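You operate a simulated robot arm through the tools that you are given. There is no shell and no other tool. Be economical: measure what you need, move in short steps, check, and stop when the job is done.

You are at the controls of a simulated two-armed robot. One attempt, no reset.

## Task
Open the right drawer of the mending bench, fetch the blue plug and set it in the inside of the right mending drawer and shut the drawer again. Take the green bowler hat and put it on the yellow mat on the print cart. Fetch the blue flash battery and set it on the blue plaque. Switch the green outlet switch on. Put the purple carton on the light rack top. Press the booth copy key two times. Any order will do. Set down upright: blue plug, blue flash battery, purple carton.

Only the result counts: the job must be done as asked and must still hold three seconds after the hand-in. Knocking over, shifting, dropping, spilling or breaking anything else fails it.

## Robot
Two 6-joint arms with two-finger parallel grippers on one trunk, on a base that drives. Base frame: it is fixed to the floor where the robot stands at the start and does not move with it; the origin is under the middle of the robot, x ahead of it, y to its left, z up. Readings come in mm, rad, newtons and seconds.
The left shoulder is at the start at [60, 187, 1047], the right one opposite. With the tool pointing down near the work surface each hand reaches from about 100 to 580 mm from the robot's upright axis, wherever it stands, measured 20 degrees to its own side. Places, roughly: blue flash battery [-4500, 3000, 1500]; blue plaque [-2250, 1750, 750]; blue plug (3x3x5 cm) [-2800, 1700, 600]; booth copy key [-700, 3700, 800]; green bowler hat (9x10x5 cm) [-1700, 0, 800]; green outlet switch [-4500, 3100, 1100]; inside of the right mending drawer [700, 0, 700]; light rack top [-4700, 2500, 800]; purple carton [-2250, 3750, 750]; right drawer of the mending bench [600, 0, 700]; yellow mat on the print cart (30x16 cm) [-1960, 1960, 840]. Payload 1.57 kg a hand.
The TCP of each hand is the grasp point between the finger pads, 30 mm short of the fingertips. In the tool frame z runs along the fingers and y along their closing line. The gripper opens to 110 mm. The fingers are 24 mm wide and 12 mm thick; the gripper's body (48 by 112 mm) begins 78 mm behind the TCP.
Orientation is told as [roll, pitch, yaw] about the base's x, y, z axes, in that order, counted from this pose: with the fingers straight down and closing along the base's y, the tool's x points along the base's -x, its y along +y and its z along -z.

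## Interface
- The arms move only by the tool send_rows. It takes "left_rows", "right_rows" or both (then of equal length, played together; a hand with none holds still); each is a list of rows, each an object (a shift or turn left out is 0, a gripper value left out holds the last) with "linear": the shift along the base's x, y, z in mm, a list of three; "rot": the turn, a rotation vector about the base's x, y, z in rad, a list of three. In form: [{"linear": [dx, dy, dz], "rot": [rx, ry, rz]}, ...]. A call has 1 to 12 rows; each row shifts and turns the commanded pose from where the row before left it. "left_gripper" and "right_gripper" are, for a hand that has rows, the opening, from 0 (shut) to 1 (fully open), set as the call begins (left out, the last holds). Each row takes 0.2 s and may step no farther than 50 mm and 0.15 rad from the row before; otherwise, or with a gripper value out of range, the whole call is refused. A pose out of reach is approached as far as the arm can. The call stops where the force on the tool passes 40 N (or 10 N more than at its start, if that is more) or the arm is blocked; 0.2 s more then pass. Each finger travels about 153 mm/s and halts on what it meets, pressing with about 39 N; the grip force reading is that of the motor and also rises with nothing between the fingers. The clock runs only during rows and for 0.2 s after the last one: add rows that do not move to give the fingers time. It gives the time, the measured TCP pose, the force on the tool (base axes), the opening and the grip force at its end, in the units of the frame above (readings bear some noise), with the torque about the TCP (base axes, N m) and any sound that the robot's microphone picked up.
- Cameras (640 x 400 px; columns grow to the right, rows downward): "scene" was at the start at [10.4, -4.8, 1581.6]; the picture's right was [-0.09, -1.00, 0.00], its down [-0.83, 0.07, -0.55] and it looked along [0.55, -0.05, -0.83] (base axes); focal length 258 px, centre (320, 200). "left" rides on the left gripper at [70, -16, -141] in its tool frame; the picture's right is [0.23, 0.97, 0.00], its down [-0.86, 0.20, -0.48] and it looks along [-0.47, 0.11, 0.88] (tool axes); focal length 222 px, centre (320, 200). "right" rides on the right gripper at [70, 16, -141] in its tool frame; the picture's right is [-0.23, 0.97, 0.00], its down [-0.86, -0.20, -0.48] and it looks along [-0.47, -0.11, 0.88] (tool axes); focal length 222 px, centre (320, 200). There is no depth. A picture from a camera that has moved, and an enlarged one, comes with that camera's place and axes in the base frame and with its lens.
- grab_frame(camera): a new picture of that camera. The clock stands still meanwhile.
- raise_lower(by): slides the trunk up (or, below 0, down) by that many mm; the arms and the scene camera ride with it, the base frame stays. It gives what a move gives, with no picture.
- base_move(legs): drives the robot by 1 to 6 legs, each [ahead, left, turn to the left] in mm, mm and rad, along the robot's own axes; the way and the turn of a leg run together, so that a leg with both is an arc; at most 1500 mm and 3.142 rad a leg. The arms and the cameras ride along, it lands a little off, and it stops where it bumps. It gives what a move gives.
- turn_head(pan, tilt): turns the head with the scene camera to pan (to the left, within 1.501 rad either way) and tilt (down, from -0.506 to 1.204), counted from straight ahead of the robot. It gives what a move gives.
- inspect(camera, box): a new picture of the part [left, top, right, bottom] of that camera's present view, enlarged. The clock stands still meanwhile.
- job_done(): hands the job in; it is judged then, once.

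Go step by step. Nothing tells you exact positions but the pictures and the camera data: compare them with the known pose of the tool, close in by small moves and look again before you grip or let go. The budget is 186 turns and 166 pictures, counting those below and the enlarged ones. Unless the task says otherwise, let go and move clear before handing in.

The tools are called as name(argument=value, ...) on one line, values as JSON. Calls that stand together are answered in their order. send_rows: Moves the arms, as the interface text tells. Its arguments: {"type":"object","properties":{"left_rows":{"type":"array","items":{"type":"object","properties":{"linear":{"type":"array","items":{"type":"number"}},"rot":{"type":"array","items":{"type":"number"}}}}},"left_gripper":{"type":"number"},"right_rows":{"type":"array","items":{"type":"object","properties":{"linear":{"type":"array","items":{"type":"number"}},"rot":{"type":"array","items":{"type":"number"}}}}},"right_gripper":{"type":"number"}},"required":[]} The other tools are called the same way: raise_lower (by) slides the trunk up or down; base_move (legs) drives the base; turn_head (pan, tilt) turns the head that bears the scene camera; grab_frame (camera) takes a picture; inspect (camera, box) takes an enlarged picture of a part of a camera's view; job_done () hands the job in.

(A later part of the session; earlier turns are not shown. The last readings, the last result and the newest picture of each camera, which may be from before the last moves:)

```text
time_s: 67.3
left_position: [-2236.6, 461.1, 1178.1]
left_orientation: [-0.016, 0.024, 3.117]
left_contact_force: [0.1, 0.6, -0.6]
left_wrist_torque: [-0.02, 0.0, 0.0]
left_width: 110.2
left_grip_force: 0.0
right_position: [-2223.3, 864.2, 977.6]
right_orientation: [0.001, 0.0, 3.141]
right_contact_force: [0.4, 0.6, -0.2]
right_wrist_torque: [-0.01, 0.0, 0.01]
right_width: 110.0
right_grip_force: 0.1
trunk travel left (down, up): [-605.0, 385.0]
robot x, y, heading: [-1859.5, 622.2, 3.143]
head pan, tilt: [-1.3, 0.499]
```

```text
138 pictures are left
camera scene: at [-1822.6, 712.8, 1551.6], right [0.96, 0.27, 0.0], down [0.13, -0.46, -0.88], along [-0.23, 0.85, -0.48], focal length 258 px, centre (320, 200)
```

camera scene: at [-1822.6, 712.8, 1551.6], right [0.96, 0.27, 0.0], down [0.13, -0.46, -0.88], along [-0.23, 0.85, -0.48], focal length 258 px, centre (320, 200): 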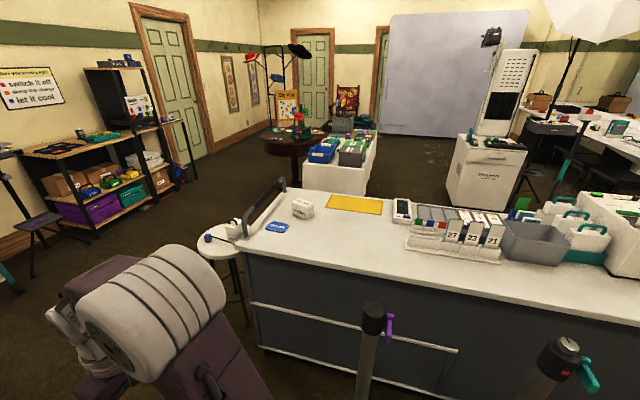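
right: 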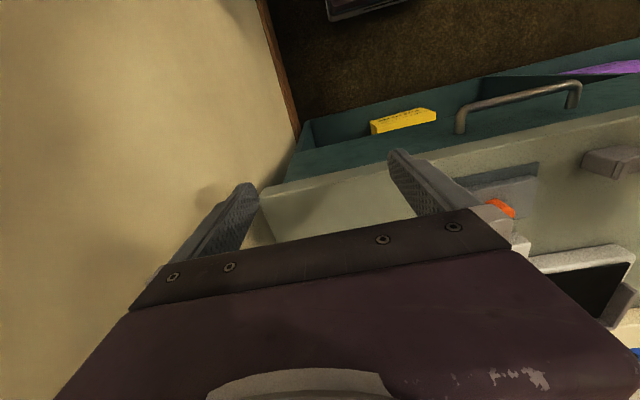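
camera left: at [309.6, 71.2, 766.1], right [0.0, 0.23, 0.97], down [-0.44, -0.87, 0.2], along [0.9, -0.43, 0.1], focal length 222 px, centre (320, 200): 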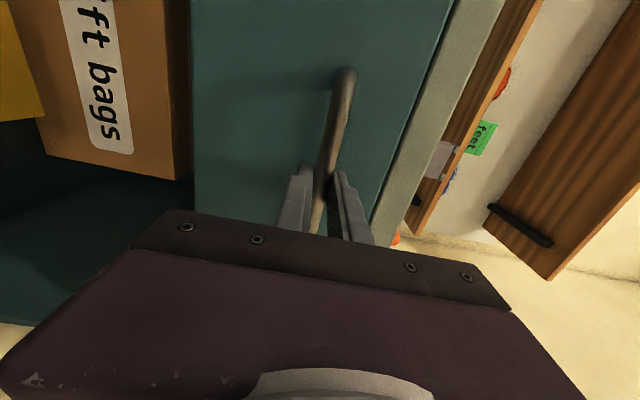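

From here I can place the mat at (-1964, 1981, 840), the plaque near (-2295, 1664), and the plug on the stool near (-2750, 1700). Next I'll turn to the hats.

inspect(camera="scene", box=[180, 170, 340, 280])

base_move(legs=[[0, 0, 1.571], [90, 0, 0]])

turn_head(pan=0.15, tilt=0.9)

grab_frame(camera="scene")

grab_frame(camera="left")

```text
3.64 times, centred on (260, 225) of scene
camera zoom: at [-1822.6, 712.8, 1551.6], right [0.96, 0.27, 0.0], down [0.13, -0.46, -0.88], along [-0.23, 0.85, -0.48], focal length 938 px, centre (538, 109)
```

zoom: 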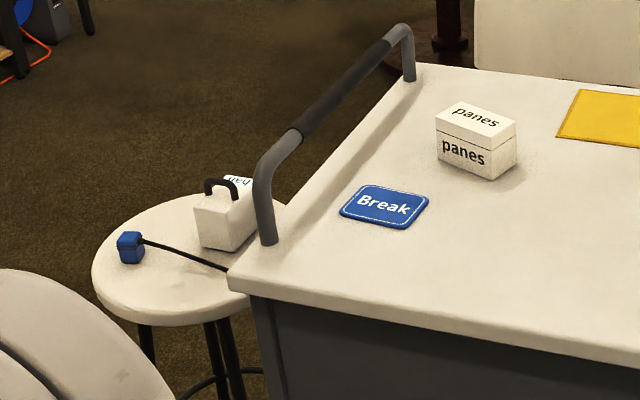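

```text
time_s: 72.2
left_position: [-1695.6, 156.9, 1178.2]
left_orientation: [-0.016, 0.022, -1.59]
left_contact_force: [0.0, 0.0, -0.1]
left_wrist_torque: [-0.01, 0.02, -0.03]
left_width: 110.0
left_grip_force: 0.0
right_position: [-2099.2, 168.4, 978.0]
right_orientation: [0.001, 0.0, -1.57]
right_contact_force: [1.0, 0.3, 0.2]
right_wrist_torque: [-0.01, 0.03, -0.02]
right_width: 110.2
right_grip_force: 0.0
trunk travel left (down, up): [-605.0, 385.0]
robot x, y, heading: [-1859.2, 531.5, -1.572]
head pan, tilt: [-1.3, 0.499]
```

```text
time_s: 73.8
left_position: [-1695.3, 157.3, 1178.3]
left_orientation: [-0.017, 0.022, -1.591]
left_contact_force: [0.8, 0.5, 0.6]
left_wrist_torque: [-0.01, 0.01, 0.01]
left_width: 110.1
left_grip_force: 0.1
right_position: [-2099.0, 168.3, 977.7]
right_orientation: [0.0, -0.003, -1.57]
right_contact_force: [0.6, -0.2, -0.2]
right_wrist_torque: [-0.02, 0.0, 0.0]
right_width: 110.0
right_grip_force: 0.0
trunk travel left (down, up): [-605.0, 385.0]
robot x, y, heading: [-1863.7, 539.0, -1.569]
head pan, tilt: [0.15, 0.901]
```

```text
136 pictures are left
camera scene: at [-1847.0, 521.5, 1517.8], right [-0.99, -0.15, 0.0], down [-0.12, 0.77, -0.62], along [0.09, -0.61, -0.78], focal length 258 px, centre (320, 200)
```

scene: 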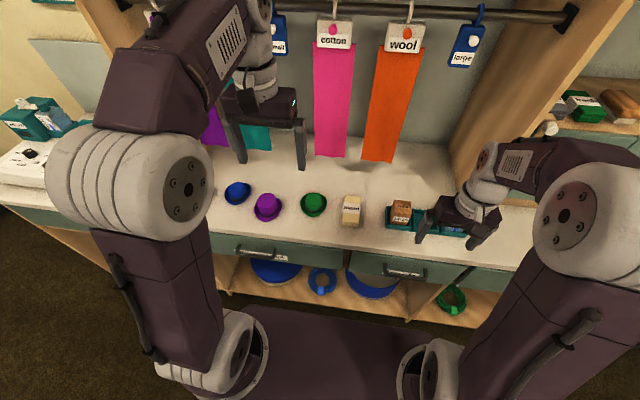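

```text
135 pictures are left
camera left: at [-1707.4, 224.7, 1322.2], right [0.98, 0.21, -0.01], down [0.19, -0.87, 0.46], along [0.08, -0.45, -0.89], focal length 222 px, centre (320, 200)
```

left: 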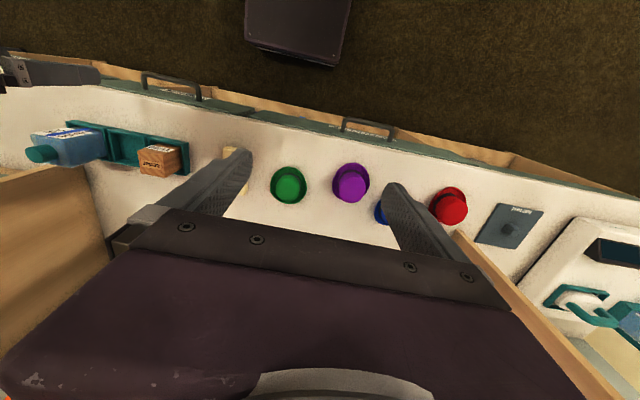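

The green hat is near (-1744, -9, 811), with neighbours along x and free space along y. I'll yaw the left hand 90° to close along y and hover above it.

send_rows(left_rows=[{"linear": [-4.5, -15, -22], "rot": [0, 0, 0.1428]}, {"linear": [-4.5, -15, -22], "rot": [0, 0, 0.1428]}, {"linear": [-4.5, -15, -22], "rot": [0, 0, 0.1428]}, {"linear": [-4.5, -15, -22], "rot": [0, 0, 0.1428]}, {"linear": [-4.5, -15, -22], "rot": [0, 0, 0.1428]}, {"linear": [-4.5, -15, -22], "rot": [0, 0, 0.1428]}, {"linear": [-4.5, -15, -22], "rot": [0, 0, 0.1428]}, {"linear": [-4.5, -15, -22], "rot": [0, 0, 0.1428]}, {"linear": [-4.5, -15, -22], "rot": [0, 0, 0.1428]}, {"linear": [-4.5, -15, -22], "rot": [0, 0, 0.1428]}, {"linear": [-4.5, -16, -22], "rot": [0, 0, 0.1428]}, {}])

grab_frame(camera="left")

grab_frame(camera="scene")

```text
time_s: 76.4
left_position: [-1744.0, -8.1, 936.6]
left_orientation: [-0.017, 0.023, -0.022]
left_contact_force: [-0.3, -0.3, 0.3]
left_wrist_torque: [-0.01, -0.05, -0.01]
left_width: 109.7
left_grip_force: 0.1
right_position: [-2097.4, 169.3, 977.0]
right_orientation: [0.0, -0.001, -1.567]
right_contact_force: [0.5, -0.1, 0.0]
right_wrist_torque: [0.02, 0.01, 0.0]
right_width: 109.8
right_grip_force: 0.0
trunk travel left (down, up): [-605.0, 385.0]
robot x, y, heading: [-1860.5, 536.7, -1.571]
head pan, tilt: [0.15, 0.901]
```

```text
134 pictures are left
camera left: at [-1811.3, -20.5, 1080.4], right [-0.21, 0.98, -0.01], down [0.87, 0.19, 0.46], along [0.45, 0.08, -0.89], focal length 222 px, centre (320, 200)
```

left: 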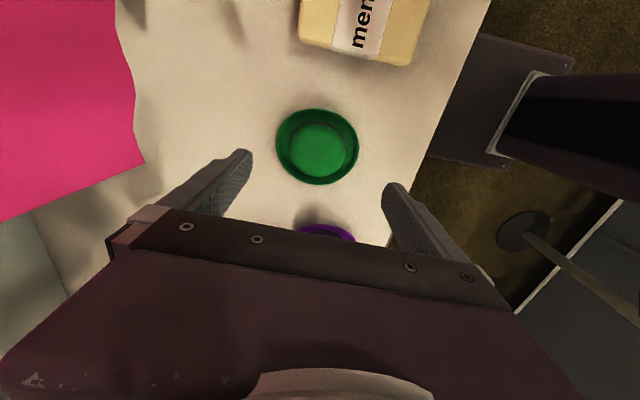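

```text
133 pictures are left
camera scene: at [-1846.9, 522.3, 1517.8], right [-0.99, -0.15, 0.0], down [-0.12, 0.77, -0.62], along [0.09, -0.61, -0.78], focal length 258 px, centre (320, 200)
```

scene: 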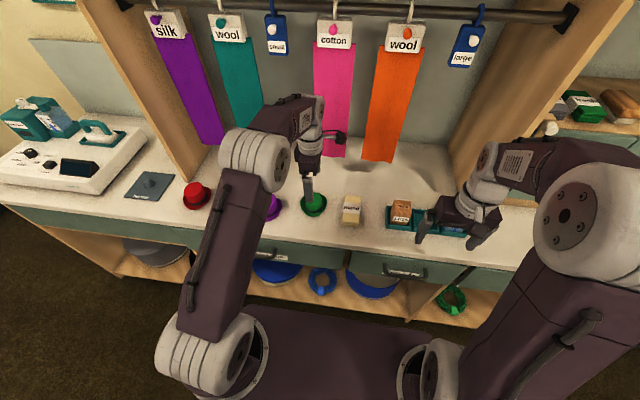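

The hat is centred near (-1745, -14), with a brim of about 100 mm. I'll grip the crown just above the brim, descending carefully first.

send_rows(left_rows=[{"linear": [-1, -3, -30]}, {"linear": [0, -3, -30]}, {"linear": [0, 0, -30]}, {}])

grab_frame(camera="left")

inspect(camera="scene", box=[250, 140, 390, 240])

```text
time_s: 77.4
left_position: [-1745.3, -14.6, 847.3]
left_orientation: [-0.017, 0.023, -0.023]
left_contact_force: [-0.7, -0.4, -0.6]
left_wrist_torque: [0.0, -0.01, 0.02]
left_width: 110.0
left_grip_force: 0.0
right_position: [-2099.2, 169.4, 978.4]
right_orientation: [0.0, -0.002, -1.569]
right_contact_force: [0.0, -0.1, -0.2]
right_wrist_torque: [-0.03, 0.01, -0.02]
right_width: 110.0
right_grip_force: 0.2
trunk travel left (down, up): [-605.0, 385.0]
robot x, y, heading: [-1858.1, 535.6, -1.57]
head pan, tilt: [0.15, 0.901]
```

```text
132 pictures are left
camera left: at [-1812.5, -26.5, 990.4], right [-0.21, 0.98, -0.01], down [0.87, 0.19, 0.46], along [0.45, 0.08, -0.89], focal length 222 px, centre (320, 200)
```

left: 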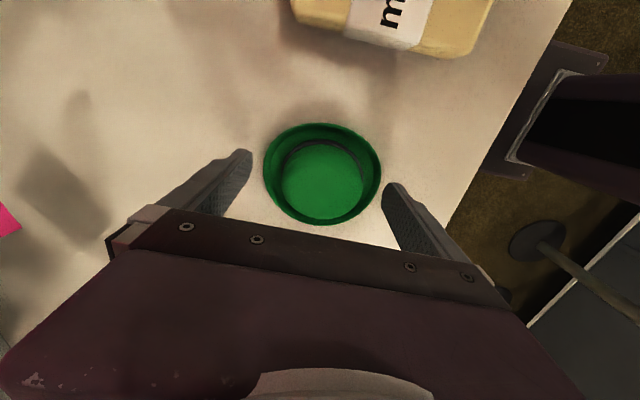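

```text
4.00 times, centred on (320, 190) of scene
camera zoom: at [-1847.0, 521.9, 1517.7], right [-0.99, -0.15, 0.0], down [-0.12, 0.77, -0.62], along [0.09, -0.61, -0.78], focal length 1031 px, centre (320, 240)
```

zoom: 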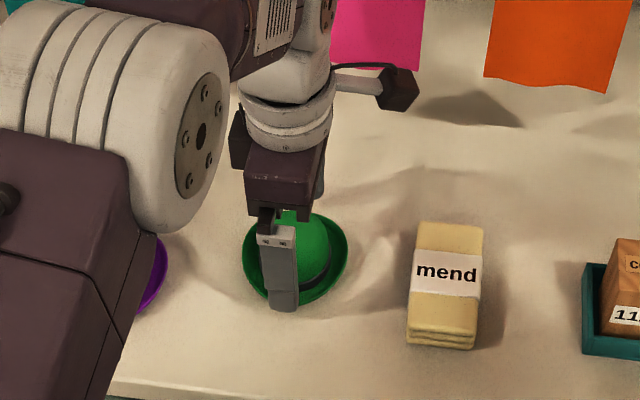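

Centred. I'll lower 11 mm and close on the crown.

send_rows(left_rows=[{"linear": [2, 1, -11]}, {}])

send_rows(left_rows=[{}, {}, {}, {}], left_gripper=0.3)

grab_frame(camera="left")

inspect(camera="scene", box=[250, 140, 390, 240])

```text
time_s: 78.0
left_position: [-1744.2, -13.3, 835.9]
left_orientation: [-0.018, 0.02, -0.024]
left_contact_force: [-1.7, 0.1, 0.1]
left_wrist_torque: [-0.03, 0.01, -0.03]
left_width: 109.9
left_grip_force: 0.0
right_position: [-2099.0, 168.6, 977.6]
right_orientation: [0.0, -0.002, -1.569]
right_contact_force: [0.8, 0.4, -0.7]
right_wrist_torque: [0.02, 0.02, 0.01]
right_width: 110.1
right_grip_force: 0.1
trunk travel left (down, up): [-605.0, 385.0]
robot x, y, heading: [-1860.4, 536.3, -1.567]
head pan, tilt: [0.15, 0.901]
```

```text
time_s: 79.0
left_position: [-1743.9, -13.6, 836.1]
left_orientation: [-0.018, 0.019, -0.022]
left_contact_force: [-0.7, -0.1, -0.4]
left_wrist_torque: [-0.01, -0.01, -0.01]
left_width: 96.4
left_grip_force: 39.0
right_position: [-2098.7, 169.0, 977.6]
right_orientation: [-0.001, 0.0, -1.57]
right_contact_force: [-0.2, 0.5, 1.2]
right_wrist_torque: [0.01, 0.01, -0.04]
right_width: 110.1
right_grip_force: 0.1
trunk travel left (down, up): [-605.0, 385.0]
robot x, y, heading: [-1855.2, 535.2, -1.574]
head pan, tilt: [0.15, 0.901]
```

```text
130 pictures are left
camera left: at [-1810.3, -25.7, 979.4], right [-0.21, 0.98, -0.01], down [0.87, 0.19, 0.46], along [0.45, 0.08, -0.89], focal length 222 px, centre (320, 200)
```

left: 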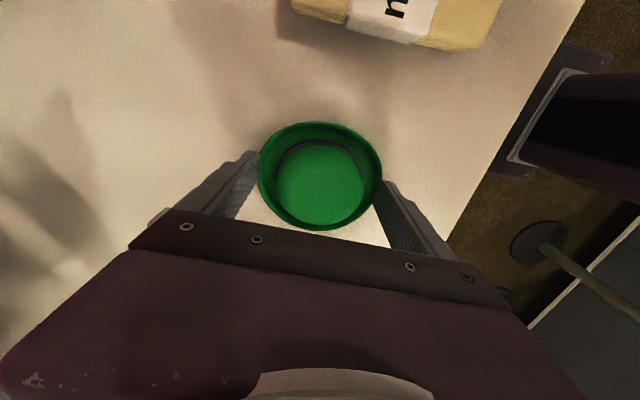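

```text
4.00 times, centred on (320, 190) of scene
camera zoom: at [-1846.9, 521.5, 1517.7], right [-0.99, -0.15, 0.0], down [-0.12, 0.77, -0.62], along [0.09, -0.61, -0.78], focal length 1031 px, centre (320, 240)
```

zoom: 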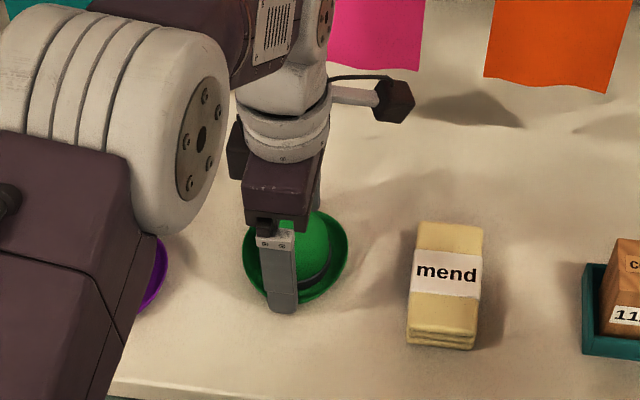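

It has gripped the brim at 96 mm. I'll test with a gentle lift.

send_rows(left_rows=[{"linear": [0, 0, 10]}, {"linear": [0, 0, 15]}, {"linear": [0, 0, 25]}, {}], left_gripper=0.3)

grab_frame(camera="left")

inspect(camera="scene", box=[250, 140, 390, 240])

```text
time_s: 80.0
left_position: [-1743.0, -14.3, 885.1]
left_orientation: [-0.016, 0.024, -0.024]
left_contact_force: [0.0, -0.8, 0.8]
left_wrist_torque: [0.02, 0.02, -0.02]
left_width: 96.4
left_grip_force: 39.1
right_position: [-2099.0, 169.2, 977.6]
right_orientation: [0.001, -0.001, -1.569]
right_contact_force: [-0.4, 0.3, -0.5]
right_wrist_torque: [-0.02, 0.0, -0.01]
right_width: 110.1
right_grip_force: 0.1
trunk travel left (down, up): [-605.0, 385.0]
robot x, y, heading: [-1858.1, 534.1, -1.572]
head pan, tilt: [0.15, 0.901]
```

```text
128 pictures are left
camera left: at [-1809.9, -25.6, 1029.0], right [-0.21, 0.98, -0.01], down [0.87, 0.19, 0.46], along [0.45, 0.08, -0.89], focal length 222 px, centre (320, 200)
```

left: 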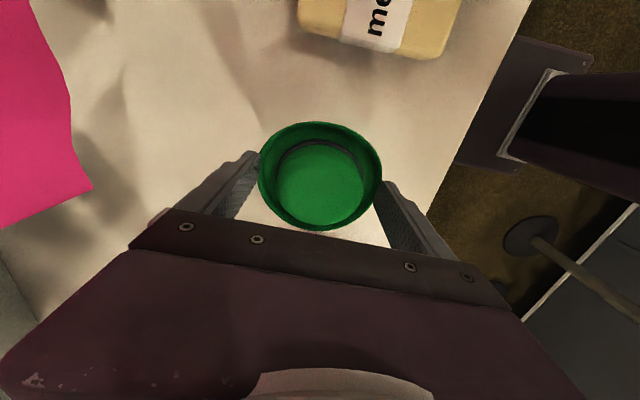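

```text
4.00 times, centred on (320, 190) of scene
camera zoom: at [-1846.8, 521.1, 1517.7], right [-0.99, -0.15, 0.0], down [-0.12, 0.78, -0.62], along [0.09, -0.61, -0.78], focal length 1031 px, centre (320, 240)
```

zoom: 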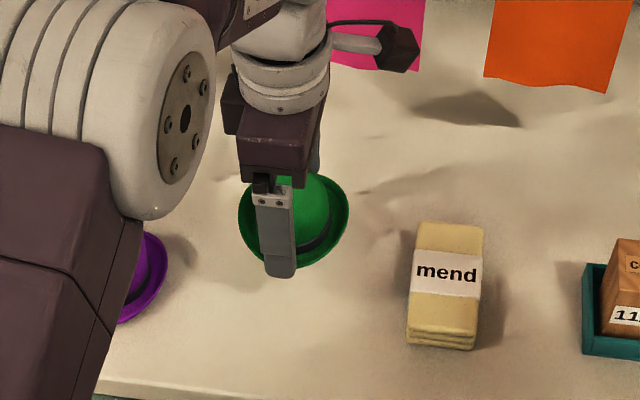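

The hat is securely held. I'll lift and retract, then strafe around the cart end to its far side, keeping my heading.

send_rows(left_rows=[{"linear": [0, 15, 40]}, {"linear": [0, 30, 40]}, {"linear": [0, 40, 40]}, {"linear": [0, 40, 30]}, {"linear": [0, 40, 20]}, {}], left_gripper=0.3)

base_move(legs=[[-100, 0, 0], [0, -770, 0], [0, -770, 0]])

turn_head(pan=1.5, tilt=0.3)

grab_frame(camera="scene")

turn_head(pan=-1.5, tilt=0.3)

grab_frame(camera="scene")

```text
refused: row 3 steps farther than a row can; nothing moved
```

```text
time_s: 82.9
left_position: [-2005.1, 84.0, 889.4]
left_orientation: [-0.027, 0.003, -0.009]
left_contact_force: [10.0, 0.5, 6.9]
left_wrist_torque: [-0.45, -0.3, 0.54]
left_width: 96.3
left_grip_force: 39.2
right_position: [-2370.2, 267.7, 977.3]
right_orientation: [0.0, -0.002, -1.565]
right_contact_force: [-0.5, -0.1, -0.8]
right_wrist_torque: [0.01, -0.08, 0.03]
right_width: 110.3
right_grip_force: 0.0
trunk travel left (down, up): [-605.0, 385.0]
robot x, y, heading: [-2129.1, 637.6, -1.572]
head pan, tilt: [0.15, 0.901]
stopped in leg 2: the force on the tool passed its limit at 74 N (the readings are from after the stop); the commanded pose is now the measured one
```

```text
time_s: 84.4
left_position: [-2004.9, 85.0, 887.5]
left_orientation: [-0.024, 0.01, -0.012]
left_contact_force: [3.2, -0.7, 2.0]
left_wrist_torque: [-0.11, -0.09, 0.18]
left_width: 96.3
left_grip_force: 39.1
right_position: [-2368.0, 268.9, 978.2]
right_orientation: [-0.001, 0.0, -1.567]
right_contact_force: [0.3, -0.2, 0.3]
right_wrist_torque: [0.03, -0.01, 0.05]
right_width: 109.8
right_grip_force: 0.1
trunk travel left (down, up): [-605.0, 385.0]
robot x, y, heading: [-2130.3, 638.1, -1.567]
head pan, tilt: [1.499, 0.3]
```

```text
126 pictures are left
camera scene: at [-2034.7, 690.0, 1569.9], right [-0.07, -1.0, 0.0], down [-0.3, 0.02, -0.95], along [0.95, -0.07, -0.3], focal length 258 px, centre (320, 200)
```

scene: 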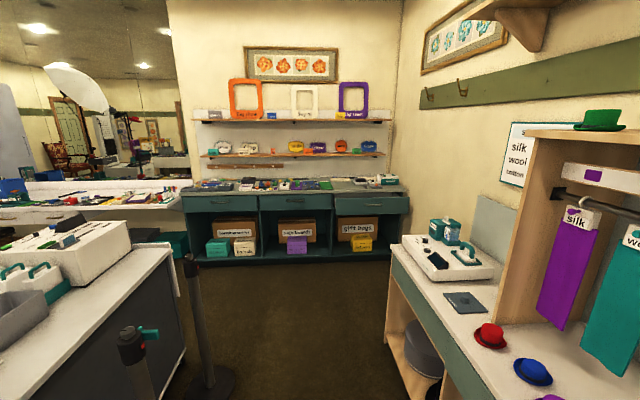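

```text
time_s: 87.0
left_position: [-2003.5, 85.2, 886.9]
left_orientation: [-0.025, 0.012, -0.013]
left_contact_force: [2.1, 0.4, 1.3]
left_wrist_torque: [-0.08, -0.04, 0.12]
left_width: 96.4
left_grip_force: 39.0
right_position: [-2367.7, 269.2, 977.5]
right_orientation: [-0.002, 0.0, -1.566]
right_contact_force: [0.5, -0.2, -0.4]
right_wrist_torque: [0.0, 0.0, -0.02]
right_width: 109.9
right_grip_force: 0.1
trunk travel left (down, up): [-605.0, 385.0]
robot x, y, heading: [-2127.2, 634.3, -1.567]
head pan, tilt: [-1.499, 0.3]
```

```text
125 pictures are left
camera scene: at [-2221.3, 689.3, 1570.0], right [-0.07, 1.0, 0.0], down [0.29, 0.02, -0.96], along [-0.95, -0.07, -0.3], focal length 258 px, centre (320, 200)
```

scene: 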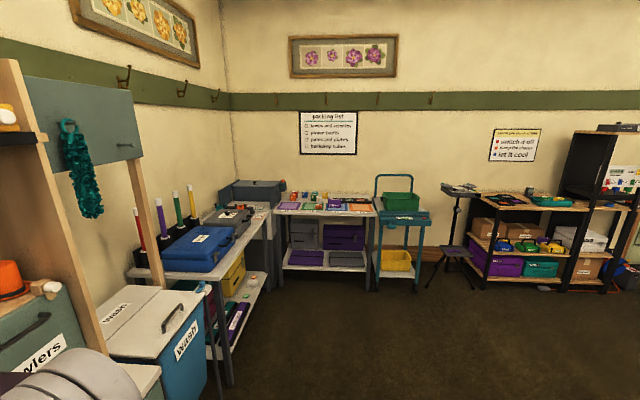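

My lift was refused but the base still moved, and the hand met something at x≈-2000. I'll check the damage now.

turn_head(pan=0.1, tilt=0.95)

grab_frame(camera="scene")

grab_frame(camera="left")

```text
time_s: 88.7
left_position: [-2005.6, 83.9, 887.1]
left_orientation: [-0.024, 0.01, -0.012]
left_contact_force: [1.7, 0.3, -0.1]
left_wrist_torque: [-0.02, -0.08, 0.04]
left_width: 96.3
left_grip_force: 38.9
right_position: [-2367.8, 269.3, 978.9]
right_orientation: [0.0, -0.002, -1.566]
right_contact_force: [-0.2, -0.4, -0.4]
right_wrist_torque: [-0.01, -0.04, 0.02]
right_width: 109.8
right_grip_force: 0.1
trunk travel left (down, up): [-605.0, 385.0]
robot x, y, heading: [-2127.4, 633.7, -1.569]
head pan, tilt: [0.099, 0.949]
```

```text
124 pictures are left
camera scene: at [-2121.0, 623.8, 1514.1], right [-0.99, -0.1, 0.0], down [-0.08, 0.81, -0.58], along [0.06, -0.58, -0.81], focal length 258 px, centre (320, 200)
```

scene: 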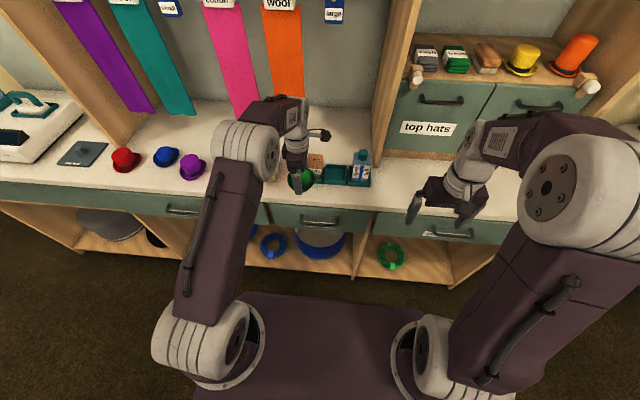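

```text
123 pictures are left
camera left: at [-2073.1, 72.6, 1030.2], right [-0.22, 0.98, -0.02], down [0.86, 0.2, 0.47], along [0.46, 0.08, -0.88], focal length 222 px, centre (320, 200)
```

left: 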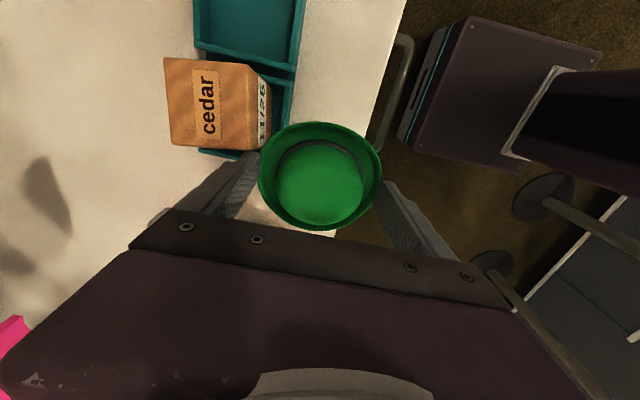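

The cedar block in the teal tray was touched. I'll ease away and up, then inspect it.

send_rows(left_rows=[{"linear": [15, 10, 0]}, {"linear": [0, 20, 30]}, {"linear": [0, 20, 40]}, {"linear": [0, 20, 40]}, {"linear": [0, 10, 40]}, {}])

inspect(camera="scene", box=[270, 120, 400, 210])

grab_frame(camera="left")

```text
time_s: 90.0
left_position: [-1989.7, 164.3, 1037.9]
left_orientation: [-0.023, 0.011, -0.013]
left_contact_force: [0.2, 0.2, -0.3]
left_wrist_torque: [-0.01, -0.01, 0.0]
left_width: 96.3
left_grip_force: 39.5
right_position: [-2368.5, 268.9, 977.9]
right_orientation: [0.001, 0.0, -1.566]
right_contact_force: [-0.2, -0.4, 0.7]
right_wrist_torque: [0.0, 0.02, -0.04]
right_width: 110.1
right_grip_force: 0.1
trunk travel left (down, up): [-605.0, 385.0]
robot x, y, heading: [-2128.9, 632.0, -1.571]
head pan, tilt: [0.099, 0.949]
```

```text
4.44 times, centred on (335, 165) of scene
camera zoom: at [-2121.1, 623.0, 1514.1], right [-0.99, -0.1, 0.0], down [-0.08, 0.81, -0.58], along [0.06, -0.58, -0.81], focal length 1146 px, centre (253, 356)
```

zoom: 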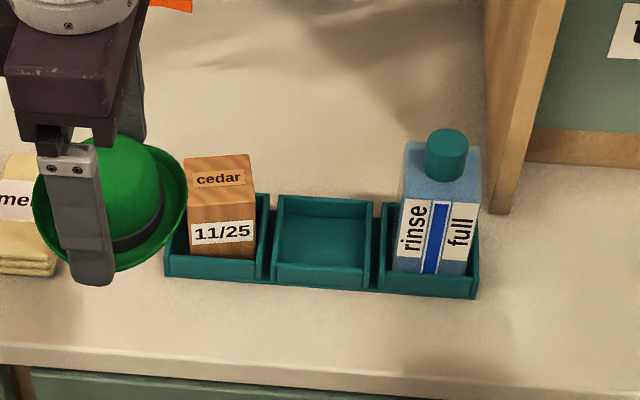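

```text
121 pictures are left
camera left: at [-2057.8, 152.7, 1180.4], right [-0.22, 0.98, -0.02], down [0.86, 0.2, 0.47], along [0.46, 0.08, -0.88], focal length 222 px, centre (320, 200)
```

left: 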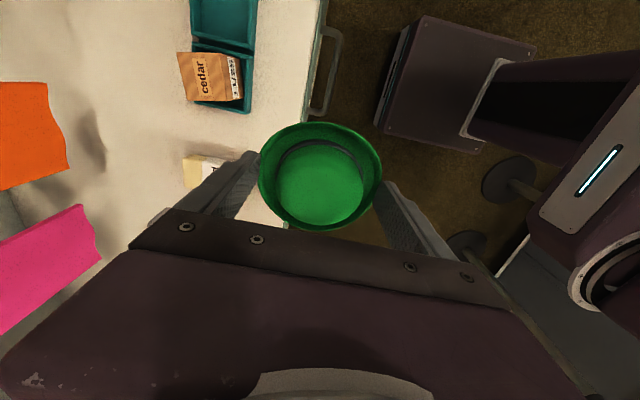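

The block still sits upright in its tray compartment and the tray hasn't moved measurably. I'll carry on with the hat high.

base_move(legs=[[0, -640, 0], [-50, -640, 0]])

```text
time_s: 96.8
left_position: [-3270.5, 212.6, 1036.9]
left_orientation: [-0.026, 0.009, -0.013]
left_contact_force: [0.1, -0.5, 0.3]
left_wrist_torque: [-0.02, -0.02, 0.04]
left_width: 96.0
left_grip_force: 39.1
right_position: [-3649.4, 317.1, 976.8]
right_orientation: [-0.001, -0.003, -1.567]
right_contact_force: [0.1, -0.6, 0.3]
right_wrist_torque: [0.01, -0.02, 0.01]
right_width: 110.3
right_grip_force: 0.0
trunk travel left (down, up): [-605.0, 385.0]
robot x, y, heading: [-3405.4, 683.5, -1.572]
head pan, tilt: [0.099, 0.949]
```

Next I'll back up in +y along x≈-3400, then look toward the cart and tables.

base_move(legs=[[-1000, 0, 0], [-1000, 0, 0]])

turn_head(pan=1.3, tilt=0.5)

grab_frame(camera="scene")

turn_head(pan=-1.5, tilt=0.3)

grab_frame(camera="scene")

```text
time_s: 106.8
left_position: [-3277.8, 2209.8, 1035.9]
left_orientation: [-0.023, 0.008, -0.01]
left_contact_force: [0.0, 0.4, -0.3]
left_wrist_torque: [-0.01, 0.0, 0.01]
left_width: 96.4
left_grip_force: 39.0
right_position: [-3656.8, 2310.7, 977.2]
right_orientation: [0.0, -0.001, -1.563]
right_contact_force: [0.2, -0.2, -0.5]
right_wrist_torque: [0.03, 0.04, -0.02]
right_width: 110.0
right_grip_force: 0.0
trunk travel left (down, up): [-605.0, 385.0]
robot x, y, heading: [-3418.4, 2679.9, -1.566]
head pan, tilt: [0.099, 0.949]
```

```text
time_s: 108.2
left_position: [-3277.1, 2208.8, 1037.6]
left_orientation: [-0.023, 0.009, -0.009]
left_contact_force: [-0.8, 0.3, -1.5]
left_wrist_torque: [0.03, -0.01, 0.03]
left_width: 96.1
left_grip_force: 39.0
right_position: [-3655.3, 2310.9, 978.1]
right_orientation: [0.001, -0.001, -1.563]
right_contact_force: [0.4, -1.0, -0.1]
right_wrist_torque: [0.0, 0.03, 0.0]
right_width: 109.9
right_grip_force: 0.0
trunk travel left (down, up): [-605.0, 385.0]
robot x, y, heading: [-3414.9, 2677.6, -1.563]
head pan, tilt: [1.3, 0.499]
```

```text
120 pictures are left
camera scene: at [-3330.5, 2715.8, 1551.6], right [-0.26, -0.97, 0.0], down [-0.46, 0.13, -0.88], along [0.85, -0.23, -0.48], focal length 258 px, centre (320, 200)
```

scene: 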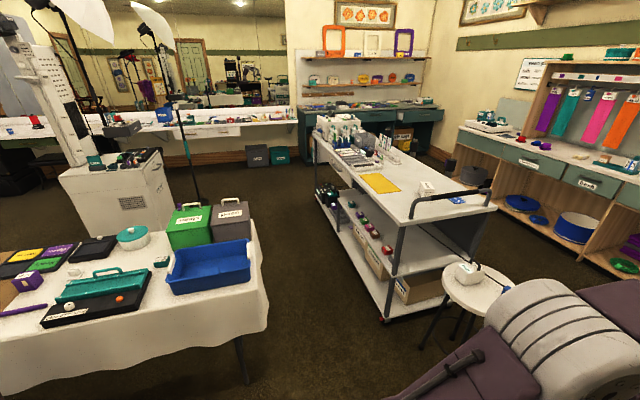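

```text
time_s: 110.6
left_position: [-3276.6, 2209.5, 1037.2]
left_orientation: [-0.025, 0.009, -0.009]
left_contact_force: [-0.1, 0.3, -0.9]
left_wrist_torque: [0.03, 0.02, 0.02]
left_width: 96.3
left_grip_force: 38.7
right_position: [-3656.0, 2311.9, 977.5]
right_orientation: [0.001, -0.003, -1.563]
right_contact_force: [0.1, -1.2, -0.5]
right_wrist_torque: [-0.01, 0.04, -0.03]
right_width: 110.3
right_grip_force: 0.1
trunk travel left (down, up): [-605.0, 385.0]
robot x, y, heading: [-3417.9, 2680.4, -1.568]
head pan, tilt: [-1.499, 0.3]
```

```text
119 pictures are left
camera scene: at [-3511.4, 2732.4, 1570.0], right [-0.08, 1.0, 0.0], down [0.29, 0.02, -0.96], along [-0.95, -0.07, -0.3], focal length 258 px, centre (320, 200)
```

scene: 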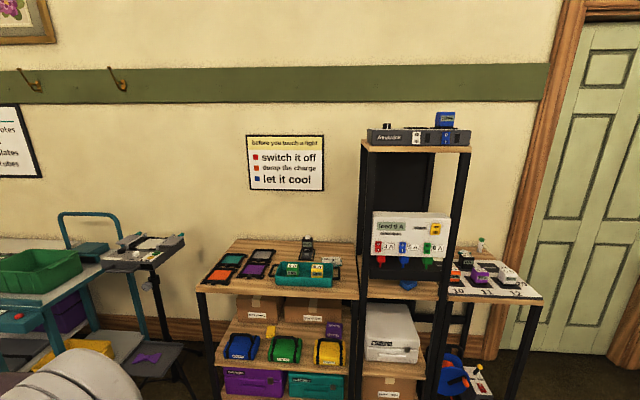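

The gap between the cart's back edge (y≈2070) and the cloth table's end (y≈2755) fits the robot. I'll strafe in at y≈2415 with the trunk raised.

raise_lower(by=100)

turn_head(pan=1.45, tilt=0.7)

base_move(legs=[[260, 0, 0], [0, 550, 0]])

grab_frame(camera="scene")

```text
time_s: 112.0
left_position: [-3277.5, 2208.0, 1137.1]
left_orientation: [-0.024, 0.008, -0.007]
left_contact_force: [0.0, 0.2, -0.1]
left_wrist_torque: [0.0, 0.01, -0.02]
left_width: 96.2
left_grip_force: 39.3
right_position: [-3656.4, 2310.6, 1077.8]
right_orientation: [0.0, 0.0, -1.563]
right_contact_force: [0.2, -0.6, 0.0]
right_wrist_torque: [0.0, 0.0, 0.02]
right_width: 109.8
right_grip_force: 0.0
trunk travel left (down, up): [-705.0, 285.0]
robot x, y, heading: [-3418.5, 2678.4, -1.564]
head pan, tilt: [-1.499, 0.3]
```

```text
time_s: 114.5
left_position: [-3277.3, 2208.3, 1136.4]
left_orientation: [-0.026, 0.009, -0.01]
left_contact_force: [0.3, 0.0, -0.5]
left_wrist_torque: [-0.03, 0.01, -0.02]
left_width: 96.0
left_grip_force: 39.1
right_position: [-3656.1, 2311.1, 1077.3]
right_orientation: [-0.001, -0.001, -1.564]
right_contact_force: [0.1, 0.1, 0.0]
right_wrist_torque: [-0.01, 0.01, 0.0]
right_width: 110.0
right_grip_force: 0.2
trunk travel left (down, up): [-705.0, 285.0]
robot x, y, heading: [-3416.2, 2679.3, -1.566]
head pan, tilt: [1.45, 0.7]
```

```text
time_s: 119.2
left_position: [-2727.6, 1951.2, 1136.2]
left_orientation: [-0.025, 0.008, -0.008]
left_contact_force: [-0.1, 0.1, -0.5]
left_wrist_torque: [0.0, -0.02, 0.01]
left_width: 96.4
left_grip_force: 39.1
right_position: [-3105.4, 2054.1, 1077.0]
right_orientation: [-0.001, -0.003, -1.564]
right_contact_force: [-0.1, -0.3, -0.2]
right_wrist_torque: [-0.05, -0.01, 0.01]
right_width: 110.3
right_grip_force: 0.2
trunk travel left (down, up): [-705.0, 285.0]
robot x, y, heading: [-2869.3, 2419.7, -1.567]
head pan, tilt: [1.45, 0.7]
```

```text
118 pictures are left
camera scene: at [-2783.1, 2472.1, 1633.9], right [-0.12, -0.99, 0.0], down [-0.64, 0.07, -0.77], along [0.76, -0.09, -0.64], focal length 258 px, centre (320, 200)
```

scene: 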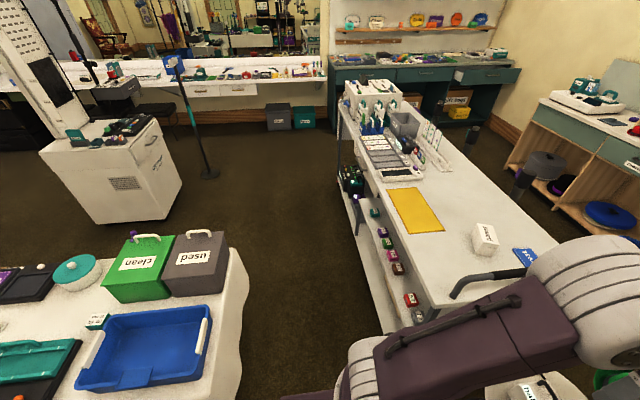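

The gap looks tight, about 580–650 mm, so I'll measure it more carefully before entering.

inspect(camera="scene", box=[160, 200, 460, 390])

turn_head(pan=1.5, tilt=1.1)

grab_frame(camera="scene")

```text
2.11 times, centred on (310, 295) of scene
camera zoom: at [-2783.1, 2472.1, 1633.9], right [-0.12, -0.99, 0.0], down [-0.64, 0.07, -0.77], along [0.76, -0.09, -0.64], focal length 543 px, centre (341, 0)
```

zoom: 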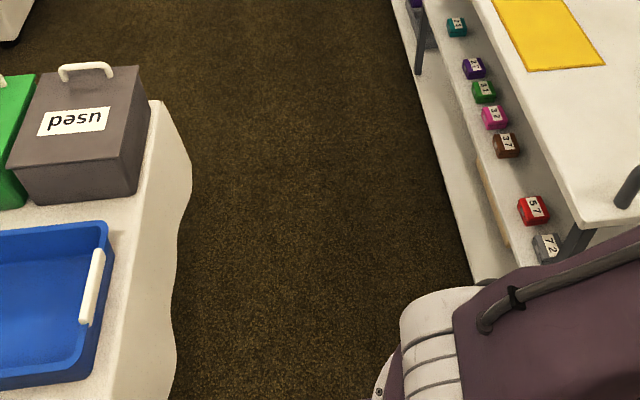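

```text
time_s: 120.0
left_position: [-2726.7, 1949.9, 1136.8]
left_orientation: [-0.025, 0.01, -0.012]
left_contact_force: [-0.8, -1.0, 0.2]
left_wrist_torque: [0.03, -0.01, -0.02]
left_width: 96.1
left_grip_force: 38.6
right_position: [-3106.4, 2054.4, 1077.2]
right_orientation: [0.0, -0.003, -1.566]
right_contact_force: [0.8, -0.6, -0.4]
right_wrist_torque: [0.0, 0.05, 0.02]
right_width: 109.8
right_grip_force: 0.0
trunk travel left (down, up): [-705.0, 285.0]
robot x, y, heading: [-2865.6, 2423.1, -1.567]
head pan, tilt: [1.499, 1.1]
```

```text
116 pictures are left
camera scene: at [-2803.8, 2477.6, 1604.0], right [-0.07, -1.0, 0.0], down [-0.89, 0.06, -0.45], along [0.45, -0.03, -0.89], focal length 258 px, centre (320, 200)
```

scene: 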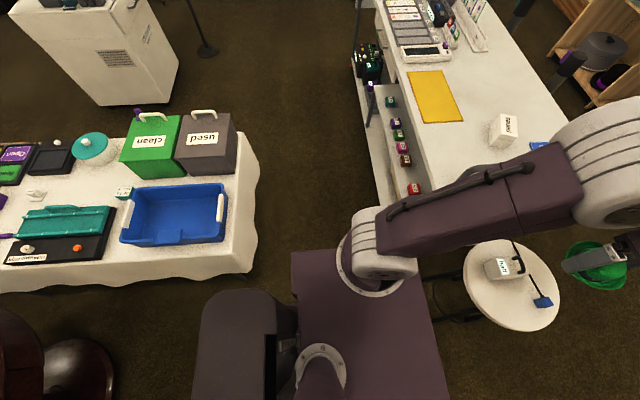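

The gap measures about 690 mm (y 2060–2750), so there is roughly 90 mm spare on each side. I'll strafe in along y≈2405.

base_move(legs=[[15, 370, 0], [0, 370, 0]])

turn_head(pan=0.3, tilt=0.95)

grab_frame(camera="scene")

grab_frame(camera="left")

```text
time_s: 124.3
left_position: [-1987.7, 1939.5, 1137.0]
left_orientation: [-0.026, 0.01, -0.01]
left_contact_force: [-0.7, -0.4, 0.5]
left_wrist_torque: [-0.03, 0.02, -0.01]
left_width: 96.2
left_grip_force: 38.9
right_position: [-2367.5, 2041.7, 1077.3]
right_orientation: [0.0, -0.001, -1.565]
right_contact_force: [0.7, -0.2, 0.0]
right_wrist_torque: [-0.02, -0.01, 0.0]
right_width: 110.0
right_grip_force: 0.0
trunk travel left (down, up): [-705.0, 285.0]
robot x, y, heading: [-2129.5, 2410.3, -1.567]
head pan, tilt: [1.499, 1.1]
```

```text
time_s: 125.8
left_position: [-1987.8, 1938.5, 1137.1]
left_orientation: [-0.026, 0.008, -0.009]
left_contact_force: [0.0, 0.2, 0.2]
left_wrist_torque: [-0.02, 0.01, 0.01]
left_width: 96.2
left_grip_force: 39.0
right_position: [-2366.4, 2042.2, 1077.1]
right_orientation: [0.0, -0.002, -1.566]
right_contact_force: [0.3, 0.7, -0.6]
right_wrist_torque: [0.0, -0.01, 0.0]
right_width: 110.0
right_grip_force: 0.0
trunk travel left (down, up): [-705.0, 285.0]
robot x, y, heading: [-2127.8, 2410.7, -1.569]
head pan, tilt: [0.3, 0.949]
```

```text
115 pictures are left
camera scene: at [-2106.2, 2400.4, 1614.1], right [-0.95, -0.3, 0.0], down [-0.24, 0.78, -0.58], along [0.17, -0.56, -0.81], focal length 258 px, centre (320, 200)
```

scene: 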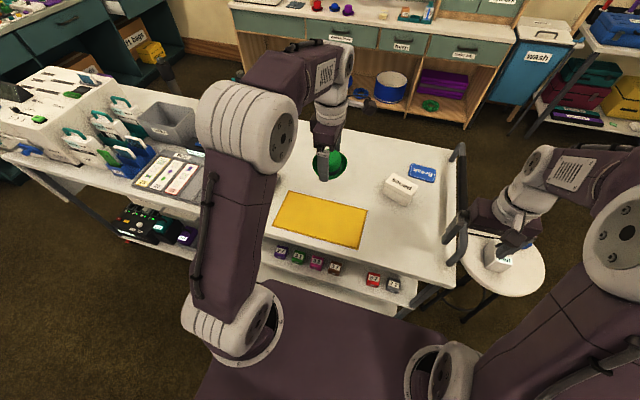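

```text
114 pictures are left
camera left: at [-2056.5, 1926.9, 1280.3], right [-0.22, 0.98, -0.02], down [0.86, 0.2, 0.47], along [0.46, 0.08, -0.88], focal length 222 px, centre (320, 200)
```

left: 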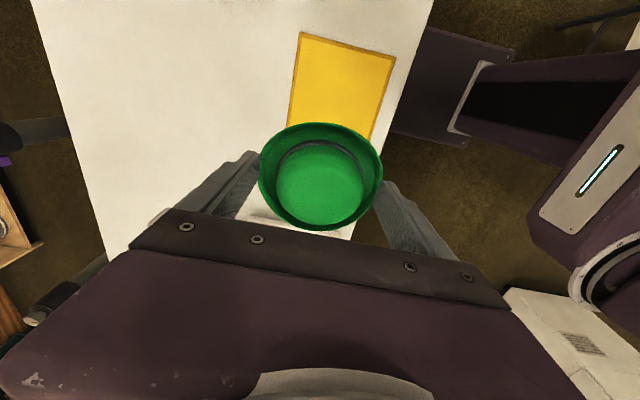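

The mat is centred at about (-1967, 1953). I'll move over it and descend.

send_rows(left_rows=[{"linear": [10, 7, -46]}, {"linear": [10, 6, -46]}, {"linear": [0, 0, -46]}, {"linear": [0, 0, -46]}, {"linear": [0, 0, -40]}, {}])

inspect(camera="scene", box=[250, 130, 400, 260])

grab_frame(camera="left")

```text
time_s: 127.2
left_position: [-1967.9, 1952.6, 912.9]
left_orientation: [-0.023, 0.009, -0.01]
left_contact_force: [0.5, -0.3, 0.2]
left_wrist_torque: [-0.05, -0.01, -0.03]
left_width: 96.1
left_grip_force: 39.0
right_position: [-2367.9, 2041.3, 1077.8]
right_orientation: [0.0, -0.002, -1.565]
right_contact_force: [-0.4, 1.0, -0.5]
right_wrist_torque: [-0.03, 0.02, -0.02]
right_width: 110.0
right_grip_force: 0.1
trunk travel left (down, up): [-705.0, 285.0]
robot x, y, heading: [-2129.2, 2409.0, -1.567]
head pan, tilt: [0.3, 0.949]
```

```text
3.08 times, centred on (325, 195) of scene
camera zoom: at [-2106.5, 2401.0, 1614.1], right [-0.95, -0.3, 0.0], down [-0.24, 0.78, -0.58], along [0.17, -0.56, -0.81], focal length 793 px, centre (305, 215)
```

zoom: 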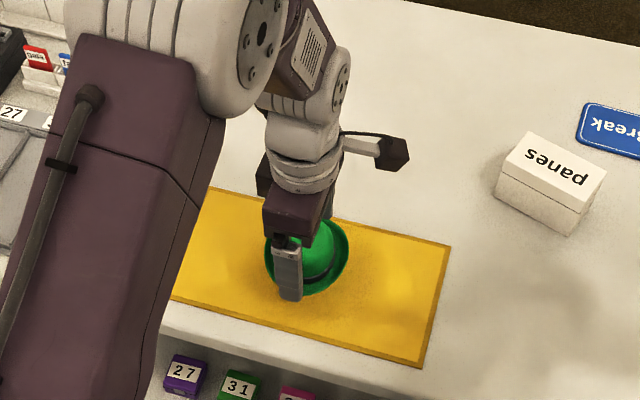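

```text
112 pictures are left
camera left: at [-2036.6, 1940.7, 1056.2], right [-0.22, 0.98, -0.02], down [0.86, 0.2, 0.47], along [0.46, 0.08, -0.88], focal length 222 px, centre (320, 200)
```

left: 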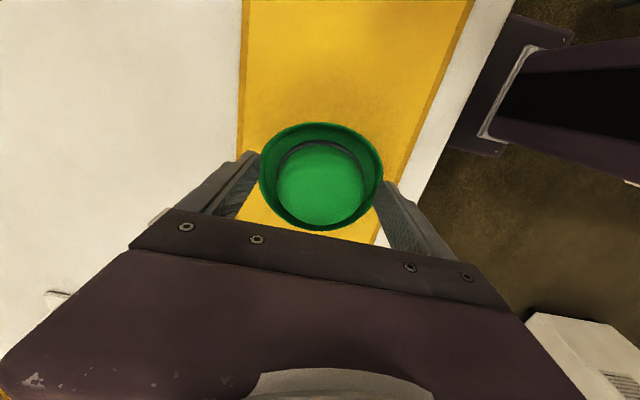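

The hat is centred over the mat. I'll lower in small steps until contact.

send_rows(left_rows=[{"linear": [0, 0, -6]}, {"linear": [0, 0, -6]}, {"linear": [0, 0, -4]}, {}])

send_rows(left_rows=[{"linear": [0, 0, -3]}, {"linear": [0, 0, -3]}, {}])

inspect(camera="scene", box=[270, 150, 370, 230])

```text
time_s: 128.2
left_position: [-1967.6, 1951.7, 896.4]
left_orientation: [-0.024, 0.008, -0.01]
left_contact_force: [-0.5, 0.1, 0.4]
left_wrist_torque: [0.0, 0.05, 0.01]
left_width: 95.9
left_grip_force: 39.3
right_position: [-2366.8, 2041.2, 1077.9]
right_orientation: [0.001, -0.003, -1.566]
right_contact_force: [1.0, -0.1, -0.1]
right_wrist_torque: [0.01, 0.0, 0.02]
right_width: 109.9
right_grip_force: 0.1
trunk travel left (down, up): [-705.0, 285.0]
robot x, y, heading: [-2125.7, 2405.4, -1.57]
head pan, tilt: [0.3, 0.949]
```

```text
time_s: 128.9
left_position: [-1968.2, 1951.2, 891.7]
left_orientation: [-0.025, 0.009, -0.012]
left_contact_force: [0.6, -0.5, 0.1]
left_wrist_torque: [-0.03, -0.02, -0.04]
left_width: 96.1
left_grip_force: 38.6
right_position: [-2368.8, 2040.4, 1078.8]
right_orientation: [0.001, -0.001, -1.565]
right_contact_force: [-1.3, 0.7, 0.3]
right_wrist_torque: [0.0, -0.03, -0.01]
right_width: 109.9
right_grip_force: 0.0
trunk travel left (down, up): [-705.0, 285.0]
robot x, y, heading: [-2126.9, 2411.7, -1.568]
head pan, tilt: [0.3, 0.949]
```

```text
5.00 times, centred on (320, 190) of scene
camera zoom: at [-2106.3, 2400.4, 1614.1], right [-0.95, -0.3, 0.0], down [-0.24, 0.78, -0.58], along [0.17, -0.56, -0.81], focal length 1289 px, centre (320, 250)
```

zoom: 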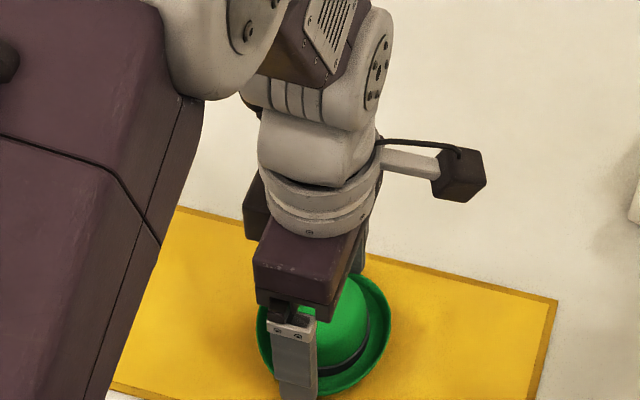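

send_rows(left_rows=[{"linear": [0, 0, -3]}, {"linear": [0, 0, -3]}, {}])

send_rows(left_rows=[{"linear": [0, 0, -3]}, {"linear": [0, 0, -3]}, {}])

send_rows(left_rows=[{"linear": [0, 0, -3]}, {}])

```text
time_s: 129.8
left_position: [-1968.3, 1951.5, 884.7]
left_orientation: [-0.026, 0.009, -0.009]
left_contact_force: [1.0, -1.7, 2.0]
left_wrist_torque: [0.07, 0.01, 0.01]
left_width: 96.4
left_grip_force: 39.2
right_position: [-2367.0, 2041.9, 1077.7]
right_orientation: [0.001, -0.003, -1.566]
right_contact_force: [-0.3, 0.8, -0.4]
right_wrist_torque: [-0.01, -0.01, 0.0]
right_width: 109.8
right_grip_force: 0.1
trunk travel left (down, up): [-705.0, 285.0]
robot x, y, heading: [-2124.8, 2405.0, -1.564]
head pan, tilt: [0.3, 0.949]
```

```text
time_s: 130.5
left_position: [-1967.5, 1952.3, 882.3]
left_orientation: [-0.033, 0.009, -0.008]
left_contact_force: [1.4, 5.7, 20.3]
left_wrist_torque: [0.59, 0.13, -0.08]
left_width: 97.2
left_grip_force: 38.5
right_position: [-2367.3, 2043.8, 1078.5]
right_orientation: [0.0, -0.003, -1.563]
right_contact_force: [0.7, 0.6, 0.4]
right_wrist_torque: [-0.02, 0.01, 0.01]
right_width: 110.0
right_grip_force: 0.0
trunk travel left (down, up): [-705.0, 285.0]
robot x, y, heading: [-2127.4, 2408.9, -1.568]
head pan, tilt: [0.3, 0.949]
stopped in row 3 (left hand): the force on the tool passed its limit at 43 N (the readings are from after the stop); the commanded pose is now the measured one
```

```text
time_s: 130.9
left_position: [-1967.4, 1951.9, 883.2]
left_orientation: [-0.038, 0.009, -0.009]
left_contact_force: [0.8, 8.5, 26.1]
left_wrist_torque: [0.59, 0.0, -0.02]
left_width: 96.9
left_grip_force: 39.3
right_position: [-2366.7, 2045.1, 1077.4]
right_orientation: [0.0, -0.005, -1.563]
right_contact_force: [0.6, -0.1, -0.5]
right_wrist_torque: [0.04, 0.02, 0.03]
right_width: 110.1
right_grip_force: 0.0
trunk travel left (down, up): [-705.0, 285.0]
robot x, y, heading: [-2131.1, 2406.5, -1.57]
head pan, tilt: [0.3, 0.949]
stopped in row 2 (left hand): the force on the tool passed its limit at 41 N (the readings are from after the stop); the commanded pose is now the measured one
```

The hat is resting on the mat. I'll release it and lift clear.

send_rows(left_rows=[{}, {}, {}], left_gripper=1)

send_rows(left_rows=[{"linear": [0, 0, 20]}, {"linear": [0, 0, 40]}, {"linear": [0, 0, 45]}, {"linear": [0, 0, 45]}, {"linear": [0, 0, 45]}, {"linear": [0, 0, 45]}])

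inspect(camera="scene", box=[250, 130, 400, 260])

```text
time_s: 131.7
left_position: [-1967.4, 1945.2, 883.3]
left_orientation: [-0.041, 0.01, -0.009]
left_contact_force: [-0.5, -2.0, 24.7]
left_wrist_torque: [1.51, -0.18, -0.01]
left_width: 107.7
left_grip_force: 0.0
right_position: [-2367.5, 2041.6, 1078.3]
right_orientation: [0.001, -0.001, -1.565]
right_contact_force: [0.8, 0.3, -0.1]
right_wrist_torque: [0.02, -0.03, -0.02]
right_width: 110.1
right_grip_force: 0.1
trunk travel left (down, up): [-705.0, 285.0]
robot x, y, heading: [-2126.6, 2408.3, -1.567]
head pan, tilt: [0.3, 0.949]
stopped in row 3 (left hand): the force on the tool passed its limit at 41 N (the readings are from after the stop); the commanded pose is now the measured one
```

```text
time_s: 133.1
left_position: [-1966.3, 1947.1, 1121.0]
left_orientation: [-0.039, 0.009, -0.009]
left_contact_force: [0.0, -0.5, -0.5]
left_wrist_torque: [0.02, 0.02, 0.02]
left_width: 109.9
left_grip_force: 0.0
right_position: [-2367.2, 2041.5, 1078.1]
right_orientation: [-0.001, -0.002, -1.563]
right_contact_force: [-0.1, -0.6, 1.1]
right_wrist_torque: [-0.01, -0.02, -0.01]
right_width: 110.2
right_grip_force: 0.0
trunk travel left (down, up): [-705.0, 285.0]
robot x, y, heading: [-2127.9, 2405.9, -1.57]
head pan, tilt: [0.3, 0.949]
```

```text
3.08 times, centred on (325, 195) of scene
camera zoom: at [-2106.3, 2401.0, 1614.1], right [-0.95, -0.3, 0.0], down [-0.24, 0.78, -0.58], along [0.17, -0.56, -0.81], focal length 793 px, centre (305, 215)
```

zoom: 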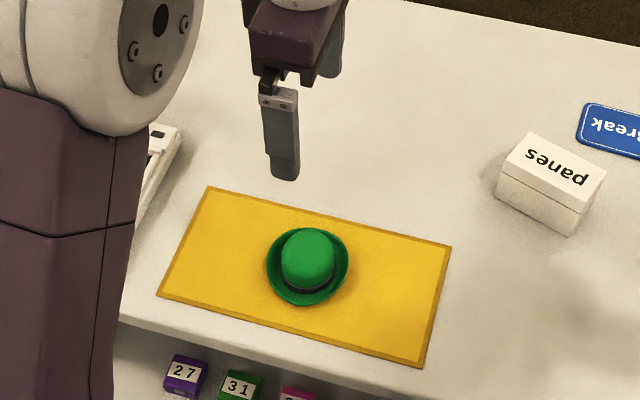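

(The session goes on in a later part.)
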